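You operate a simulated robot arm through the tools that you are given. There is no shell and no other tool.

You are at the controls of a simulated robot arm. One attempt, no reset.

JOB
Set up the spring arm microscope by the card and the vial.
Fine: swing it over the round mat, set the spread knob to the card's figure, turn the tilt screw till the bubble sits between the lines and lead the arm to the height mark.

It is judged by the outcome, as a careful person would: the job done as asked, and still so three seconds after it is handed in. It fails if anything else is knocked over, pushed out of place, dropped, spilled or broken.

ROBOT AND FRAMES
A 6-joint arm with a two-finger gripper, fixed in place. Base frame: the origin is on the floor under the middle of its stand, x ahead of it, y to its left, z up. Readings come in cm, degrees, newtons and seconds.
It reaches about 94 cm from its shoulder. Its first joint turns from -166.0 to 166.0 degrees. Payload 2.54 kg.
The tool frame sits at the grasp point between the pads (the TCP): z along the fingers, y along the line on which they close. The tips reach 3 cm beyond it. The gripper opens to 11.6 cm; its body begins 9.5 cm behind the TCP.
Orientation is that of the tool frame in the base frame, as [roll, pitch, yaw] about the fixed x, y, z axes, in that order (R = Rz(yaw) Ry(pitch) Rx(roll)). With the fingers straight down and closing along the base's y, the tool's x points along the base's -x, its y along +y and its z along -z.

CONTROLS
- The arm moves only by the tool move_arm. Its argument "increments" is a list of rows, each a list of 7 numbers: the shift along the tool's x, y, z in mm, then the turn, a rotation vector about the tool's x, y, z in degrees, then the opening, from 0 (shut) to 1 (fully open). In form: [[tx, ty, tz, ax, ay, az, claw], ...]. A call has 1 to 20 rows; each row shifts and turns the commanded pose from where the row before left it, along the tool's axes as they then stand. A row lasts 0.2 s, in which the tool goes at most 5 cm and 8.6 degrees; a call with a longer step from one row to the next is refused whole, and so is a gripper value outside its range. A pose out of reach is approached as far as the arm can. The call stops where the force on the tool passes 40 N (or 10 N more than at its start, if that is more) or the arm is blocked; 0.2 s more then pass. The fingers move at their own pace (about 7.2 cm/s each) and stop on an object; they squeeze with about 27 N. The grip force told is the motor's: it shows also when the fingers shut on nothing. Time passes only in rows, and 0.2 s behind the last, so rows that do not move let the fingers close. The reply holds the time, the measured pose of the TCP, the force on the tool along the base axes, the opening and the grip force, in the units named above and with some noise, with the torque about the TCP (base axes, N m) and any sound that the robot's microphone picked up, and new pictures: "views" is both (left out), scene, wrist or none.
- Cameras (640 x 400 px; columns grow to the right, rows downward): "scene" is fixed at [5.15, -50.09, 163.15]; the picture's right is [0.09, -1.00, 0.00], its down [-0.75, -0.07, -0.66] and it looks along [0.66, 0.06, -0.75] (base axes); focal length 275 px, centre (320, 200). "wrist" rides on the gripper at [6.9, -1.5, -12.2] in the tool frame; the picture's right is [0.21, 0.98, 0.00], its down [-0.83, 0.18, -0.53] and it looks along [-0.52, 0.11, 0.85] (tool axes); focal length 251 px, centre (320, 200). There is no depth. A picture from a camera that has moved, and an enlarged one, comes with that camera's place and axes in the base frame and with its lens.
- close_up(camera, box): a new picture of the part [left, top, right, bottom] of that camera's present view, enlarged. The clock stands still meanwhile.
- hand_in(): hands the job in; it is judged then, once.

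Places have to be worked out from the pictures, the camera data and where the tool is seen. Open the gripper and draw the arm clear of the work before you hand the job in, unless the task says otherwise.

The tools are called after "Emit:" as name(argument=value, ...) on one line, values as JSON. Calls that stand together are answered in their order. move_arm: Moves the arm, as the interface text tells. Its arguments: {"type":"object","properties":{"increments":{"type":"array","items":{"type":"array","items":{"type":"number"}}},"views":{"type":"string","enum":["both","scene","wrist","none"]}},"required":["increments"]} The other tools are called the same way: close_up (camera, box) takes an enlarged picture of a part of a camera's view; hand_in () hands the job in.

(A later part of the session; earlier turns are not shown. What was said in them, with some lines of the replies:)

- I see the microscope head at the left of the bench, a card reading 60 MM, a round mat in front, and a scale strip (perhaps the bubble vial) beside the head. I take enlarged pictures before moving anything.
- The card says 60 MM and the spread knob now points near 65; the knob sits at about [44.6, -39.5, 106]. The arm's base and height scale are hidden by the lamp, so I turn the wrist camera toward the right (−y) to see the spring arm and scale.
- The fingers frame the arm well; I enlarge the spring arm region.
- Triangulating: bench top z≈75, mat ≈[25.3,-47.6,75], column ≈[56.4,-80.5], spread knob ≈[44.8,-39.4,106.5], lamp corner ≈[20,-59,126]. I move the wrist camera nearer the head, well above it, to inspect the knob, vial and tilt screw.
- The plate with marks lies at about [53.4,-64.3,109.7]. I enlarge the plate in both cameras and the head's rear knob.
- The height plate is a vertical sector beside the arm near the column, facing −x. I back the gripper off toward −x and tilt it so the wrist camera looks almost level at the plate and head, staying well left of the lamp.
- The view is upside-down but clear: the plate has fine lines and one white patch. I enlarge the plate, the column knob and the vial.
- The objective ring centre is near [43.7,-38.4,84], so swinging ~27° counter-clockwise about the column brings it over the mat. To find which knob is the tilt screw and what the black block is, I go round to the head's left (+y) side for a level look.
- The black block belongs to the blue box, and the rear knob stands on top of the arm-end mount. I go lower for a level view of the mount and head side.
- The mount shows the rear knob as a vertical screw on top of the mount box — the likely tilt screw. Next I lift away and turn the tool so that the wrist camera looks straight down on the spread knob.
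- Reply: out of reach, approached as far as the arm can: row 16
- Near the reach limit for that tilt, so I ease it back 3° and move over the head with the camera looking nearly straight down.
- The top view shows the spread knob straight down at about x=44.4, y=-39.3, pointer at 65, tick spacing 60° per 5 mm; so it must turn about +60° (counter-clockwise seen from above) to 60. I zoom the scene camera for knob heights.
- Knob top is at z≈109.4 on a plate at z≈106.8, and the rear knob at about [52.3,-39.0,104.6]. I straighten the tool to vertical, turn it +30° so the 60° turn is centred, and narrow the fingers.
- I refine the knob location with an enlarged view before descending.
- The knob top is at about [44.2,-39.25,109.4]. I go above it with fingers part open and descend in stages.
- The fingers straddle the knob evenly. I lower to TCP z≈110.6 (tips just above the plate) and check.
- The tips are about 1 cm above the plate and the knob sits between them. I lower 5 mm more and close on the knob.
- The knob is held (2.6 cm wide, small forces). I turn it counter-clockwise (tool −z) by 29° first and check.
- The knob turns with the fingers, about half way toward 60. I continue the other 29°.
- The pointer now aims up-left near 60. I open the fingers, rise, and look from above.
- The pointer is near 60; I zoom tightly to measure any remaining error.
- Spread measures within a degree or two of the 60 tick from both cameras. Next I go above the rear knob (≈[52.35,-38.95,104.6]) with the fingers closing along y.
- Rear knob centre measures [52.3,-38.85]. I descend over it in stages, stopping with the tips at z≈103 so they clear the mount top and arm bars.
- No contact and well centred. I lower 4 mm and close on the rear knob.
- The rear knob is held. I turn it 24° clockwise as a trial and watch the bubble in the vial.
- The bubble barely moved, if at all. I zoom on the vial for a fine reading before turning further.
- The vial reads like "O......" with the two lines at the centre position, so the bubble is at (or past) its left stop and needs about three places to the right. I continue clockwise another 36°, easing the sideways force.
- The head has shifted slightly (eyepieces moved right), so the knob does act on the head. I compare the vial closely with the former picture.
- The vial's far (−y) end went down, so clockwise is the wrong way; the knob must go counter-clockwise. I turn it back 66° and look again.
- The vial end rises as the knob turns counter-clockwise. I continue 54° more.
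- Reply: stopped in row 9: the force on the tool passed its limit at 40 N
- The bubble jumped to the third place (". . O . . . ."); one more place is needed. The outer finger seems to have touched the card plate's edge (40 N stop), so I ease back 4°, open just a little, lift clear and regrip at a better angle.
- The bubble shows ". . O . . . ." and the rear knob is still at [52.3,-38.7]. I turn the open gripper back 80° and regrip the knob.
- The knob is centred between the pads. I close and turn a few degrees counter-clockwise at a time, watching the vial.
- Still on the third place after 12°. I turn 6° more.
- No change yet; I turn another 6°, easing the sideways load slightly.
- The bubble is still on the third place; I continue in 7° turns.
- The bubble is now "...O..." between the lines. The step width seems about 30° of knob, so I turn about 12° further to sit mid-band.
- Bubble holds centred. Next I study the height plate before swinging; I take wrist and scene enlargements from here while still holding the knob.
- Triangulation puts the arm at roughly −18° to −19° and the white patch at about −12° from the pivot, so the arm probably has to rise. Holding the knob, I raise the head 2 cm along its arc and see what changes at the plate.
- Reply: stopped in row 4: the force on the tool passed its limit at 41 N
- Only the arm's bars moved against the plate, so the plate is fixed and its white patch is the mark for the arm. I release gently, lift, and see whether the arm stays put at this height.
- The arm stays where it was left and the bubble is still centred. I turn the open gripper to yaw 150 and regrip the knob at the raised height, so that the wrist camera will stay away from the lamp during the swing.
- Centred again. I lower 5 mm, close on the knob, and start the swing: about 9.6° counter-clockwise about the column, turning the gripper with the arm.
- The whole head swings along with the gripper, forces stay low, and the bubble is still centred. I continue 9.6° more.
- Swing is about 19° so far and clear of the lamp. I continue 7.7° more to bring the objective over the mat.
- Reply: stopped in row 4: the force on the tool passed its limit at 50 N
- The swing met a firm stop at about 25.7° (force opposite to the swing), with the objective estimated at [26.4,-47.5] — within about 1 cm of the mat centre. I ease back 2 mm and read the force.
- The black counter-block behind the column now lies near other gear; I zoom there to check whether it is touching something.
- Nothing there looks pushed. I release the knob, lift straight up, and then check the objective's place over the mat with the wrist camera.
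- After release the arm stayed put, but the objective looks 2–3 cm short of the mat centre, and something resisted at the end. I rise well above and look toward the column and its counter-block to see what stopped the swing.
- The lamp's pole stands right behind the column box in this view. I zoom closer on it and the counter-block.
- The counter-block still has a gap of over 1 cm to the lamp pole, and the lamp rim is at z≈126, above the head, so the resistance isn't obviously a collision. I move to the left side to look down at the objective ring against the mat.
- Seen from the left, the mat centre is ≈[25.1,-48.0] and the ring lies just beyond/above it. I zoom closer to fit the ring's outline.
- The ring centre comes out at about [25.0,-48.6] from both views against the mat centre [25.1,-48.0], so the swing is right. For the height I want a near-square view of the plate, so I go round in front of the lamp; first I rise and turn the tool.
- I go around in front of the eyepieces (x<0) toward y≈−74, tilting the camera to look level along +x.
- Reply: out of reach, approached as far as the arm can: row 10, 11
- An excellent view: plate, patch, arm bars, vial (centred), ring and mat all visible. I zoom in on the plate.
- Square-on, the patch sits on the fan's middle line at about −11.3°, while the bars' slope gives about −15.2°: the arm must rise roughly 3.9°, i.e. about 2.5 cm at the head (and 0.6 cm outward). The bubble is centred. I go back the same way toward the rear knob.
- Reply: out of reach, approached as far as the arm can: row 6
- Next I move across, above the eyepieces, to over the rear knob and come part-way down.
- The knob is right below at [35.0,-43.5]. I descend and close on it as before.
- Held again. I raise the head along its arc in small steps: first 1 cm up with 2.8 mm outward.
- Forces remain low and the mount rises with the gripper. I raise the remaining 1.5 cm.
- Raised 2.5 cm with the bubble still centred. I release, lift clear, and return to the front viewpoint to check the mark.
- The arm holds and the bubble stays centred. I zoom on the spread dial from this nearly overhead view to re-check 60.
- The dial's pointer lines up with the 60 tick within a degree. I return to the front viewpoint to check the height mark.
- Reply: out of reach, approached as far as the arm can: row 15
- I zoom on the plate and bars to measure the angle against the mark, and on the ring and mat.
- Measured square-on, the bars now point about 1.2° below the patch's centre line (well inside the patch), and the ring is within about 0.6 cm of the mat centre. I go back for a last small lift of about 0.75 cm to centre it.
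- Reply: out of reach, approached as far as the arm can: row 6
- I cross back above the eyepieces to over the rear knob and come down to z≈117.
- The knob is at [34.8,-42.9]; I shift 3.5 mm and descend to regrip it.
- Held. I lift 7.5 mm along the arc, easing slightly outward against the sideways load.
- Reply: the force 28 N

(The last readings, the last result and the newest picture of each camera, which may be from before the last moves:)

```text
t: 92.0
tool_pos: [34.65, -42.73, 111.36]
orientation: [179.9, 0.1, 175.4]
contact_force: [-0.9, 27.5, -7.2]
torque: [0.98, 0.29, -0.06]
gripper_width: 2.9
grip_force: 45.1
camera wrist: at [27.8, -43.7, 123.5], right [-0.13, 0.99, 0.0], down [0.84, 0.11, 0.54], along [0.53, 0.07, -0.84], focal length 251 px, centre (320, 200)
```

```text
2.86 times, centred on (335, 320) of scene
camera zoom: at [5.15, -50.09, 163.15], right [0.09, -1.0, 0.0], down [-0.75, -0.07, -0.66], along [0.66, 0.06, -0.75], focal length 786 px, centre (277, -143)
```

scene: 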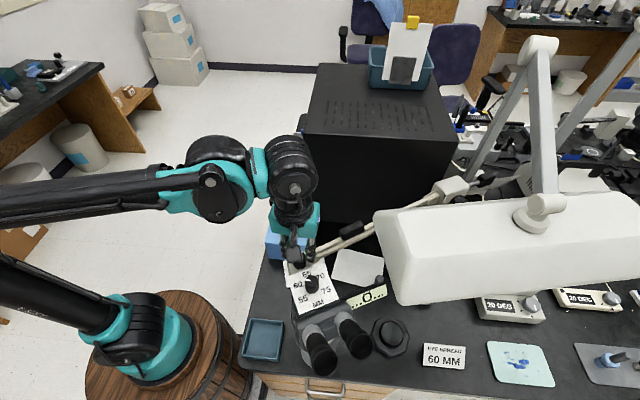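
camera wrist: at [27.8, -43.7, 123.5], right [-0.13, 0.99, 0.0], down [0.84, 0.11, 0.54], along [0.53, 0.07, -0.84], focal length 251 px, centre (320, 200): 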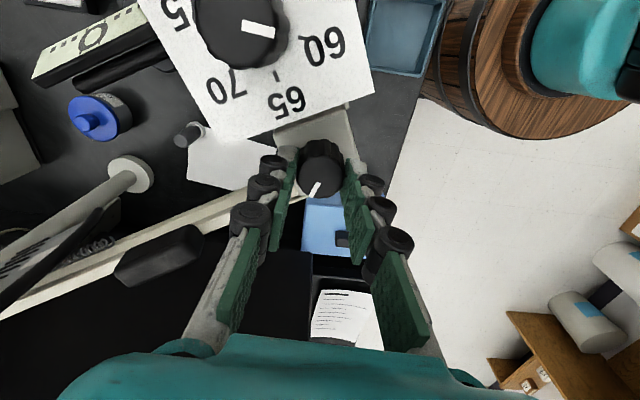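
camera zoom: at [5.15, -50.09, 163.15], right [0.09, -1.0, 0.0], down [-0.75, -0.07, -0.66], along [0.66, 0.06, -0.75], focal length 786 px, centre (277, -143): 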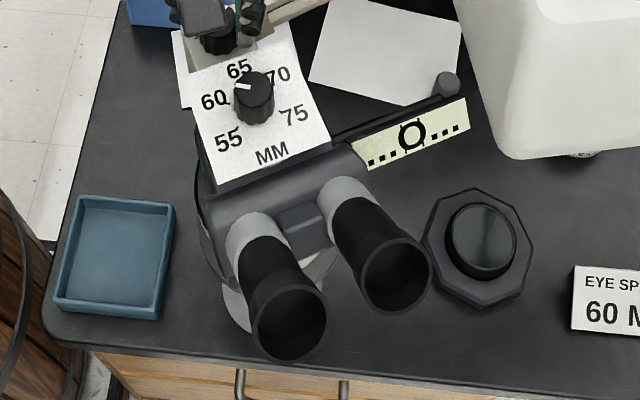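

The sideways load rose to 27 N, so I ease 2 mm outward before releasing.

Emit:
move_arm(increments=[[0.3, 1.0, 0, 0, 0, 0, 0.1], [0.3, 1.0, 0, 0, 0, 0, 0.1], [0, 0, 0, 0, 0, 0, 0.1]], views="none")

```text
t: 92.8
tool_pos: [34.74, -42.73, 111.37]
orientation: [-179.8, 0.2, 175.3]
contact_force: [9.8, 7.1, 1.0]
torque: [-0.01, -0.02, -0.04]
gripper_width: 2.95
grip_force: 44.6
```

Loads are small again. I release, lift straight up and check that the arm stays.

Emit:
move_arm(increments=[[0, 0, 0, 0, 0, 0, 0.3], [0, 0, 0, 0, 0, 0, 0.42], [0, 0, -20, 0, 0, 0, 0.45], [0, 0, -40, 0, 0, 0, 0.45], [0, 0, -45, 0, 0, 0, 0.45], [0, 0, -45, 0, 0, 0, 0.45], [0, 0, -45, 0, 0, 0, 0.45], [0, 0, -35, 0, 0, 0, 0.45]])

Emit:
close_up(camera="scene", box=[270, 250, 400, 390])

Emit:
close_up(camera="wrist", box=[180, 0, 340, 120])

```text
t: 94.6
tool_pos: [34.62, -42.78, 134.31]
orientation: [-180.0, 0.1, 175.3]
contact_force: [0.3, 0.5, 0.1]
torque: [-0.01, -0.02, -0.01]
gripper_width: 5.24
grip_force: 0.0
camera wrist: at [27.73, -43.75, 146.31], right [-0.13, 0.99, 0.0], down [0.84, 0.11, 0.54], along [0.53, 0.07, -0.84], focal length 251 px, centre (320, 200)
```

scene: 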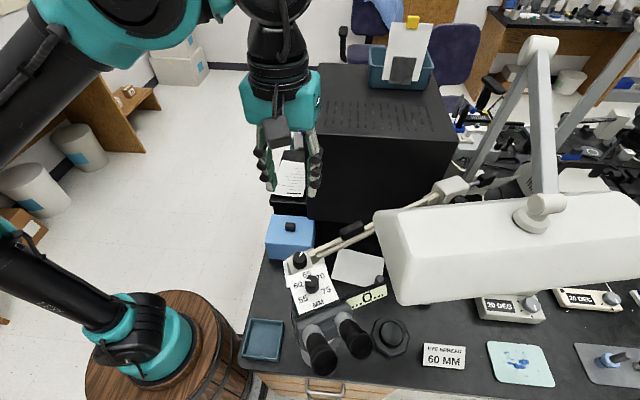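
wrist: 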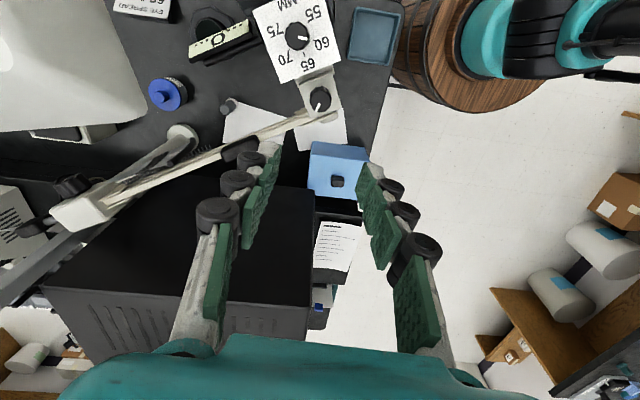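

```text
2.86 times, centred on (335, 320) of scene
camera zoom: at [5.15, -50.09, 163.15], right [0.09, -1.0, 0.0], down [-0.75, -0.07, -0.66], along [0.66, 0.06, -0.75], focal length 786 px, centre (277, -143)
```

zoom: 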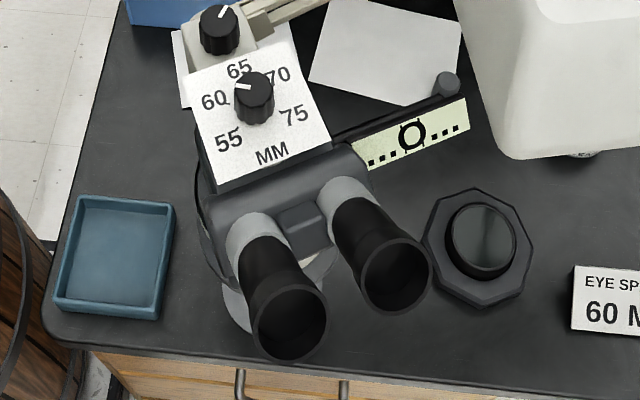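

```text
3.33 times, centred on (260, 60) of wrist
camera zoom: at [27.73, -43.75, 146.31], right [-0.13, 0.99, 0.0], down [0.84, 0.11, 0.54], along [0.53, 0.07, -0.84], focal length 838 px, centre (520, 667)
```

zoom: 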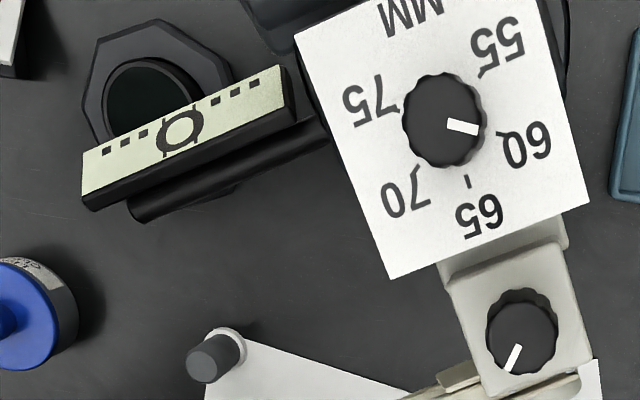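

The head stayed and the bubble and dial read right. I return to the front viewpoint for a final check of the height mark.

Emit:
move_arm(increments=[[44.3, -6.5, -0.8, 0, 0, 0, 0.45], [44.3, -6.5, -0.8, 0, 0, 0, 0.45], [44.3, -6.5, -0.8, 0, 0, 0, 0.45], [44.3, -6.5, -0.8, 0, 0, 0, 0.45], [44.3, -6.5, -0.8, 0, 0, 0, 0.45], [44.3, -6.5, -0.8, 0, 0, 0, 0.45], [44.3, -6.5, -0.8, 0, 0, 0, 0.45], [44.3, -6.5, -0.8, 0, 0, 0, 0.45], [0, 0, 0, 0, 0, -5.95, 0.45], [0, 0, 0, 0, 0, -5.95, 0.45], [0, 0, 0, 0, -7.5, 0, 0.45], [0, 0, 0, 0, -7.5, 0, 0.45], [0, 0, 0, 0, -7.5, 0, 0.45], [0, 0, 0, 0, -7.5, 0, 0.45], [0, 0, 0, 0, -7.5, 0, 0.45]], views="none")

Emit:
move_arm(increments=[[11.6, -35.8, 7.3, 0, 0, 0, 0.45], [11.6, -35.8, 7.3, 0, 0, 0, 0.45], [11.6, -35.8, 7.3, 0, 0, 0, 0.45], [11.6, -35.8, 7.3, 0, 0, 0, 0.7], [11.6, -35.8, 7.3, 0, 0, 0, 1], [11.6, -35.8, 7.3, 0, 0, 0, 1]])

Emit:
close_up(camera="wrist", box=[255, 150, 325, 215])

Emit:
close_up(camera="wrist", box=[210, 140, 370, 230])

Emit:
close_up(camera="wrist", box=[300, 0, 480, 200])

```text
t: 97.8
tool_pos: [-0.53, -45.6, 134.87]
orientation: [-179.1, 36.7, -172.8]
contact_force: [0.0, 0.7, 0.8]
torque: [0.01, -0.01, 0.0]
gripper_width: 5.22
grip_force: 0.0
out of reach, approached as far as the arm can: row 15
```

```text
t: 99.2
tool_pos: [-0.26, -67.18, 127.56]
orientation: [180.0, 37.6, -172.9]
contact_force: [-0.2, 1.4, -0.1]
torque: [-0.08, 0.03, -0.05]
gripper_width: 11.59
grip_force: 0.0
camera wrist: at [-12.78, -70.4, 132.72], right [-0.29, 0.95, -0.13], down [0.3, 0.22, 0.93], along [0.91, 0.23, -0.35], focal length 251 px, centre (320, 200)
```

scene: 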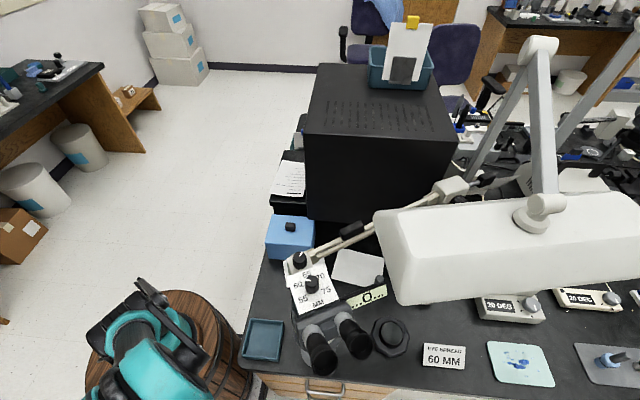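
wrist: 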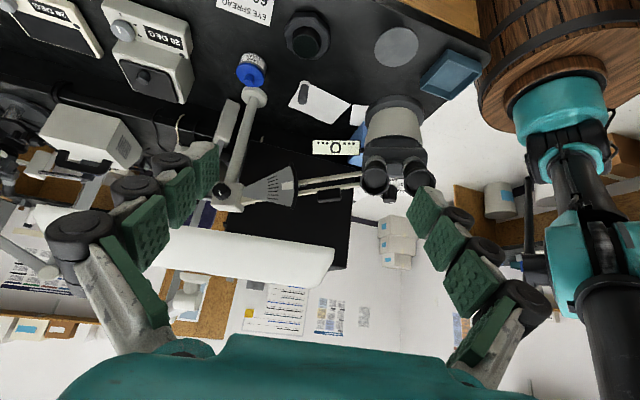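

```text
6.15 times, centred on (290, 182) of wrist
camera zoom: at [-12.78, -70.4, 132.72], right [-0.29, 0.95, -0.13], down [0.3, 0.22, 0.93], along [0.91, 0.23, -0.35], focal length 1547 px, centre (505, 308)
```

zoom: 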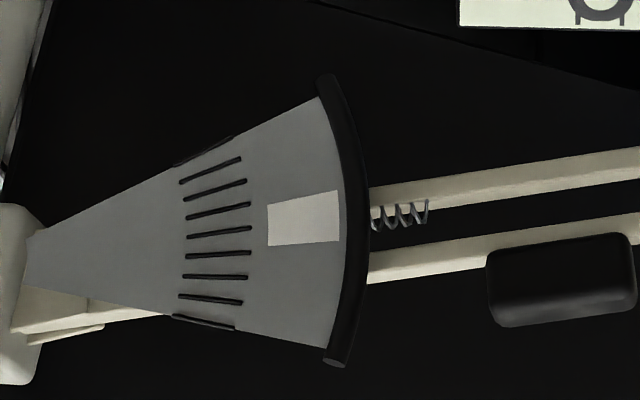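

```text
4.00 times, centred on (290, 185) of wrist
camera zoom: at [-12.78, -70.4, 132.72], right [-0.29, 0.95, -0.13], down [0.3, 0.22, 0.93], along [0.91, 0.23, -0.35], focal length 1006 px, centre (440, 260)
```

zoom: 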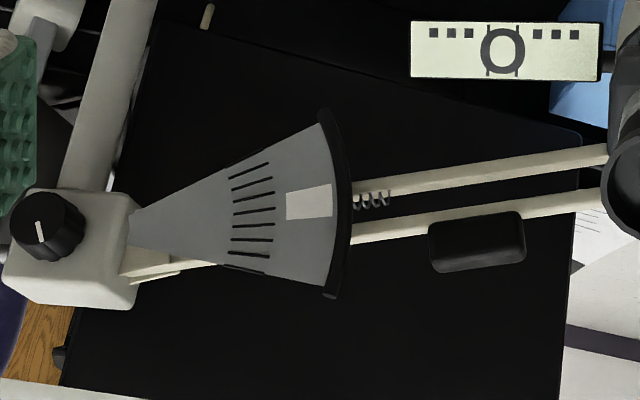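

```text
2.00 times, centred on (390, 100) of wrist
camera zoom: at [-12.78, -70.4, 132.72], right [-0.29, 0.95, -0.13], down [0.3, 0.22, 0.93], along [0.91, 0.23, -0.35], focal length 503 px, centre (180, 400)
```

zoom: 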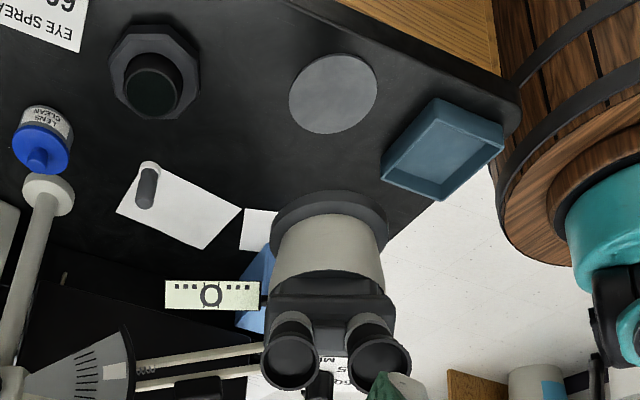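

The bars now point along the patch's centre line (within about 0.2°), the ring is within about 0.5 cm of the mat centre, the bubble is between the lines and the dial reads 60; nothing else has moved. I draw the arm a bit farther off and let time pass before a last look.

Emit:
move_arm(increments=[[-11.6, 35.8, -7.3, 0, 0, 0, 1], [-11.6, 35.8, -7.3, 0, 0, 0, 1], [-11.6, 35.8, -7.3, 0, 0, 0, 1], [-11.6, 35.8, -7.3, 0, 0, 0, 1], [-11.6, 35.8, -7.3, 0, 0, 0, 1], [-11.6, 35.8, -7.3, 0, 0, 0, 1], [0, 40, 0, 0, 0, 0, 1], [0, 40, 0, 0, 0, 0, 1], [0, 40, 0, 0, 0, 0, 1], [0, 0, 0, 0, 0, 0, 1], [0, 0, 0, 0, 0, 0, 1], [0, 0, 0, 0, 0, 0, 1]])

Emit:
close_up(camera="scene", box=[230, 190, 480, 390])

```text
t: 101.8
tool_pos: [2.96, -38.0, 134.98]
orientation: [-178.4, 35.4, -172.8]
contact_force: [-0.4, -0.8, 0.4]
torque: [0.0, 0.01, -0.01]
gripper_width: 11.59
grip_force: 0.0
out of reach, approached as far as the arm can: row 6, 7, 8, 9
camera wrist: at [-9.55, -40.76, 140.91], right [-0.28, 0.95, -0.15], down [0.34, 0.24, 0.91], along [0.9, 0.21, -0.39], focal length 251 px, centre (320, 200)
```

scene: 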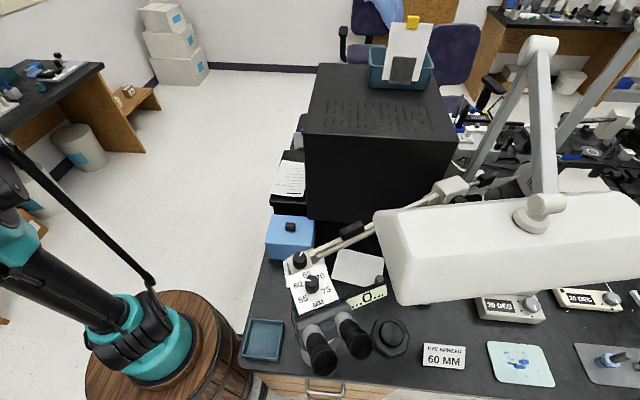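
wrist: 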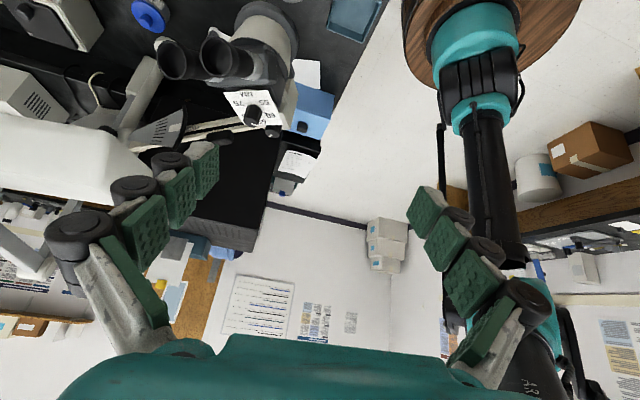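

```text
2.00 times, centred on (355, 290) of scene
camera zoom: at [5.15, -50.09, 163.15], right [0.09, -1.0, 0.0], down [-0.75, -0.07, -0.66], along [0.66, 0.06, -0.75], focal length 550 px, centre (250, 20)
```

zoom: 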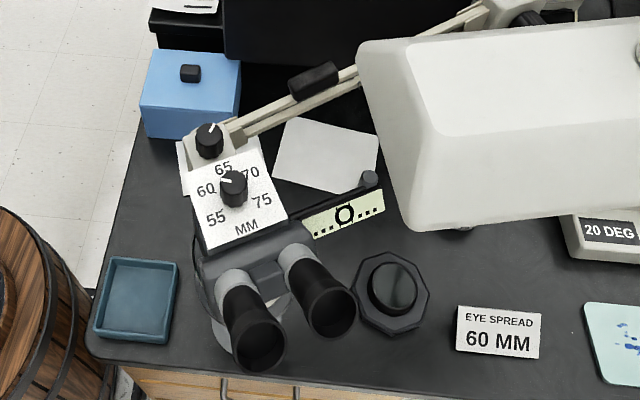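

The microscope is over the mat with the dial at 60, the bubble between the lines and the arm at its mark. It is standing still, the arm is clear and the gripper open, so I hand the job in.

Emit:
hand_in()

```text
The job is handed in.
```

The microscope is set up as asked and I have handed the job in. At my last look it was standing still, with the robot arm clear and the gripper open.

- **Position:** the head is swung over the round mat, with the objective about half a centimetre from the mat's centre. The swing came up hard against something about 26° round. I eased off there, since the objective was already over the mat, and didn't find out what stopped it. The pictures showed nothing touching.
- **Spread knob:** it points at 60, matching the card, to within about a degree.
- **Tilt:** the bubble sits between the two lines, and it stayed there through the swing and the lifts.
- **Height:** I took the white patch on the side plate as the height mark. The arm now points at its centre, to within about a degree, and it holds that height on its own.

While I was turning the tilt screw, a finger probably touched the edge of the dial card once, but the dial still read 60 afterwards. As far as the pictures show, nothing else was moved or knocked over.
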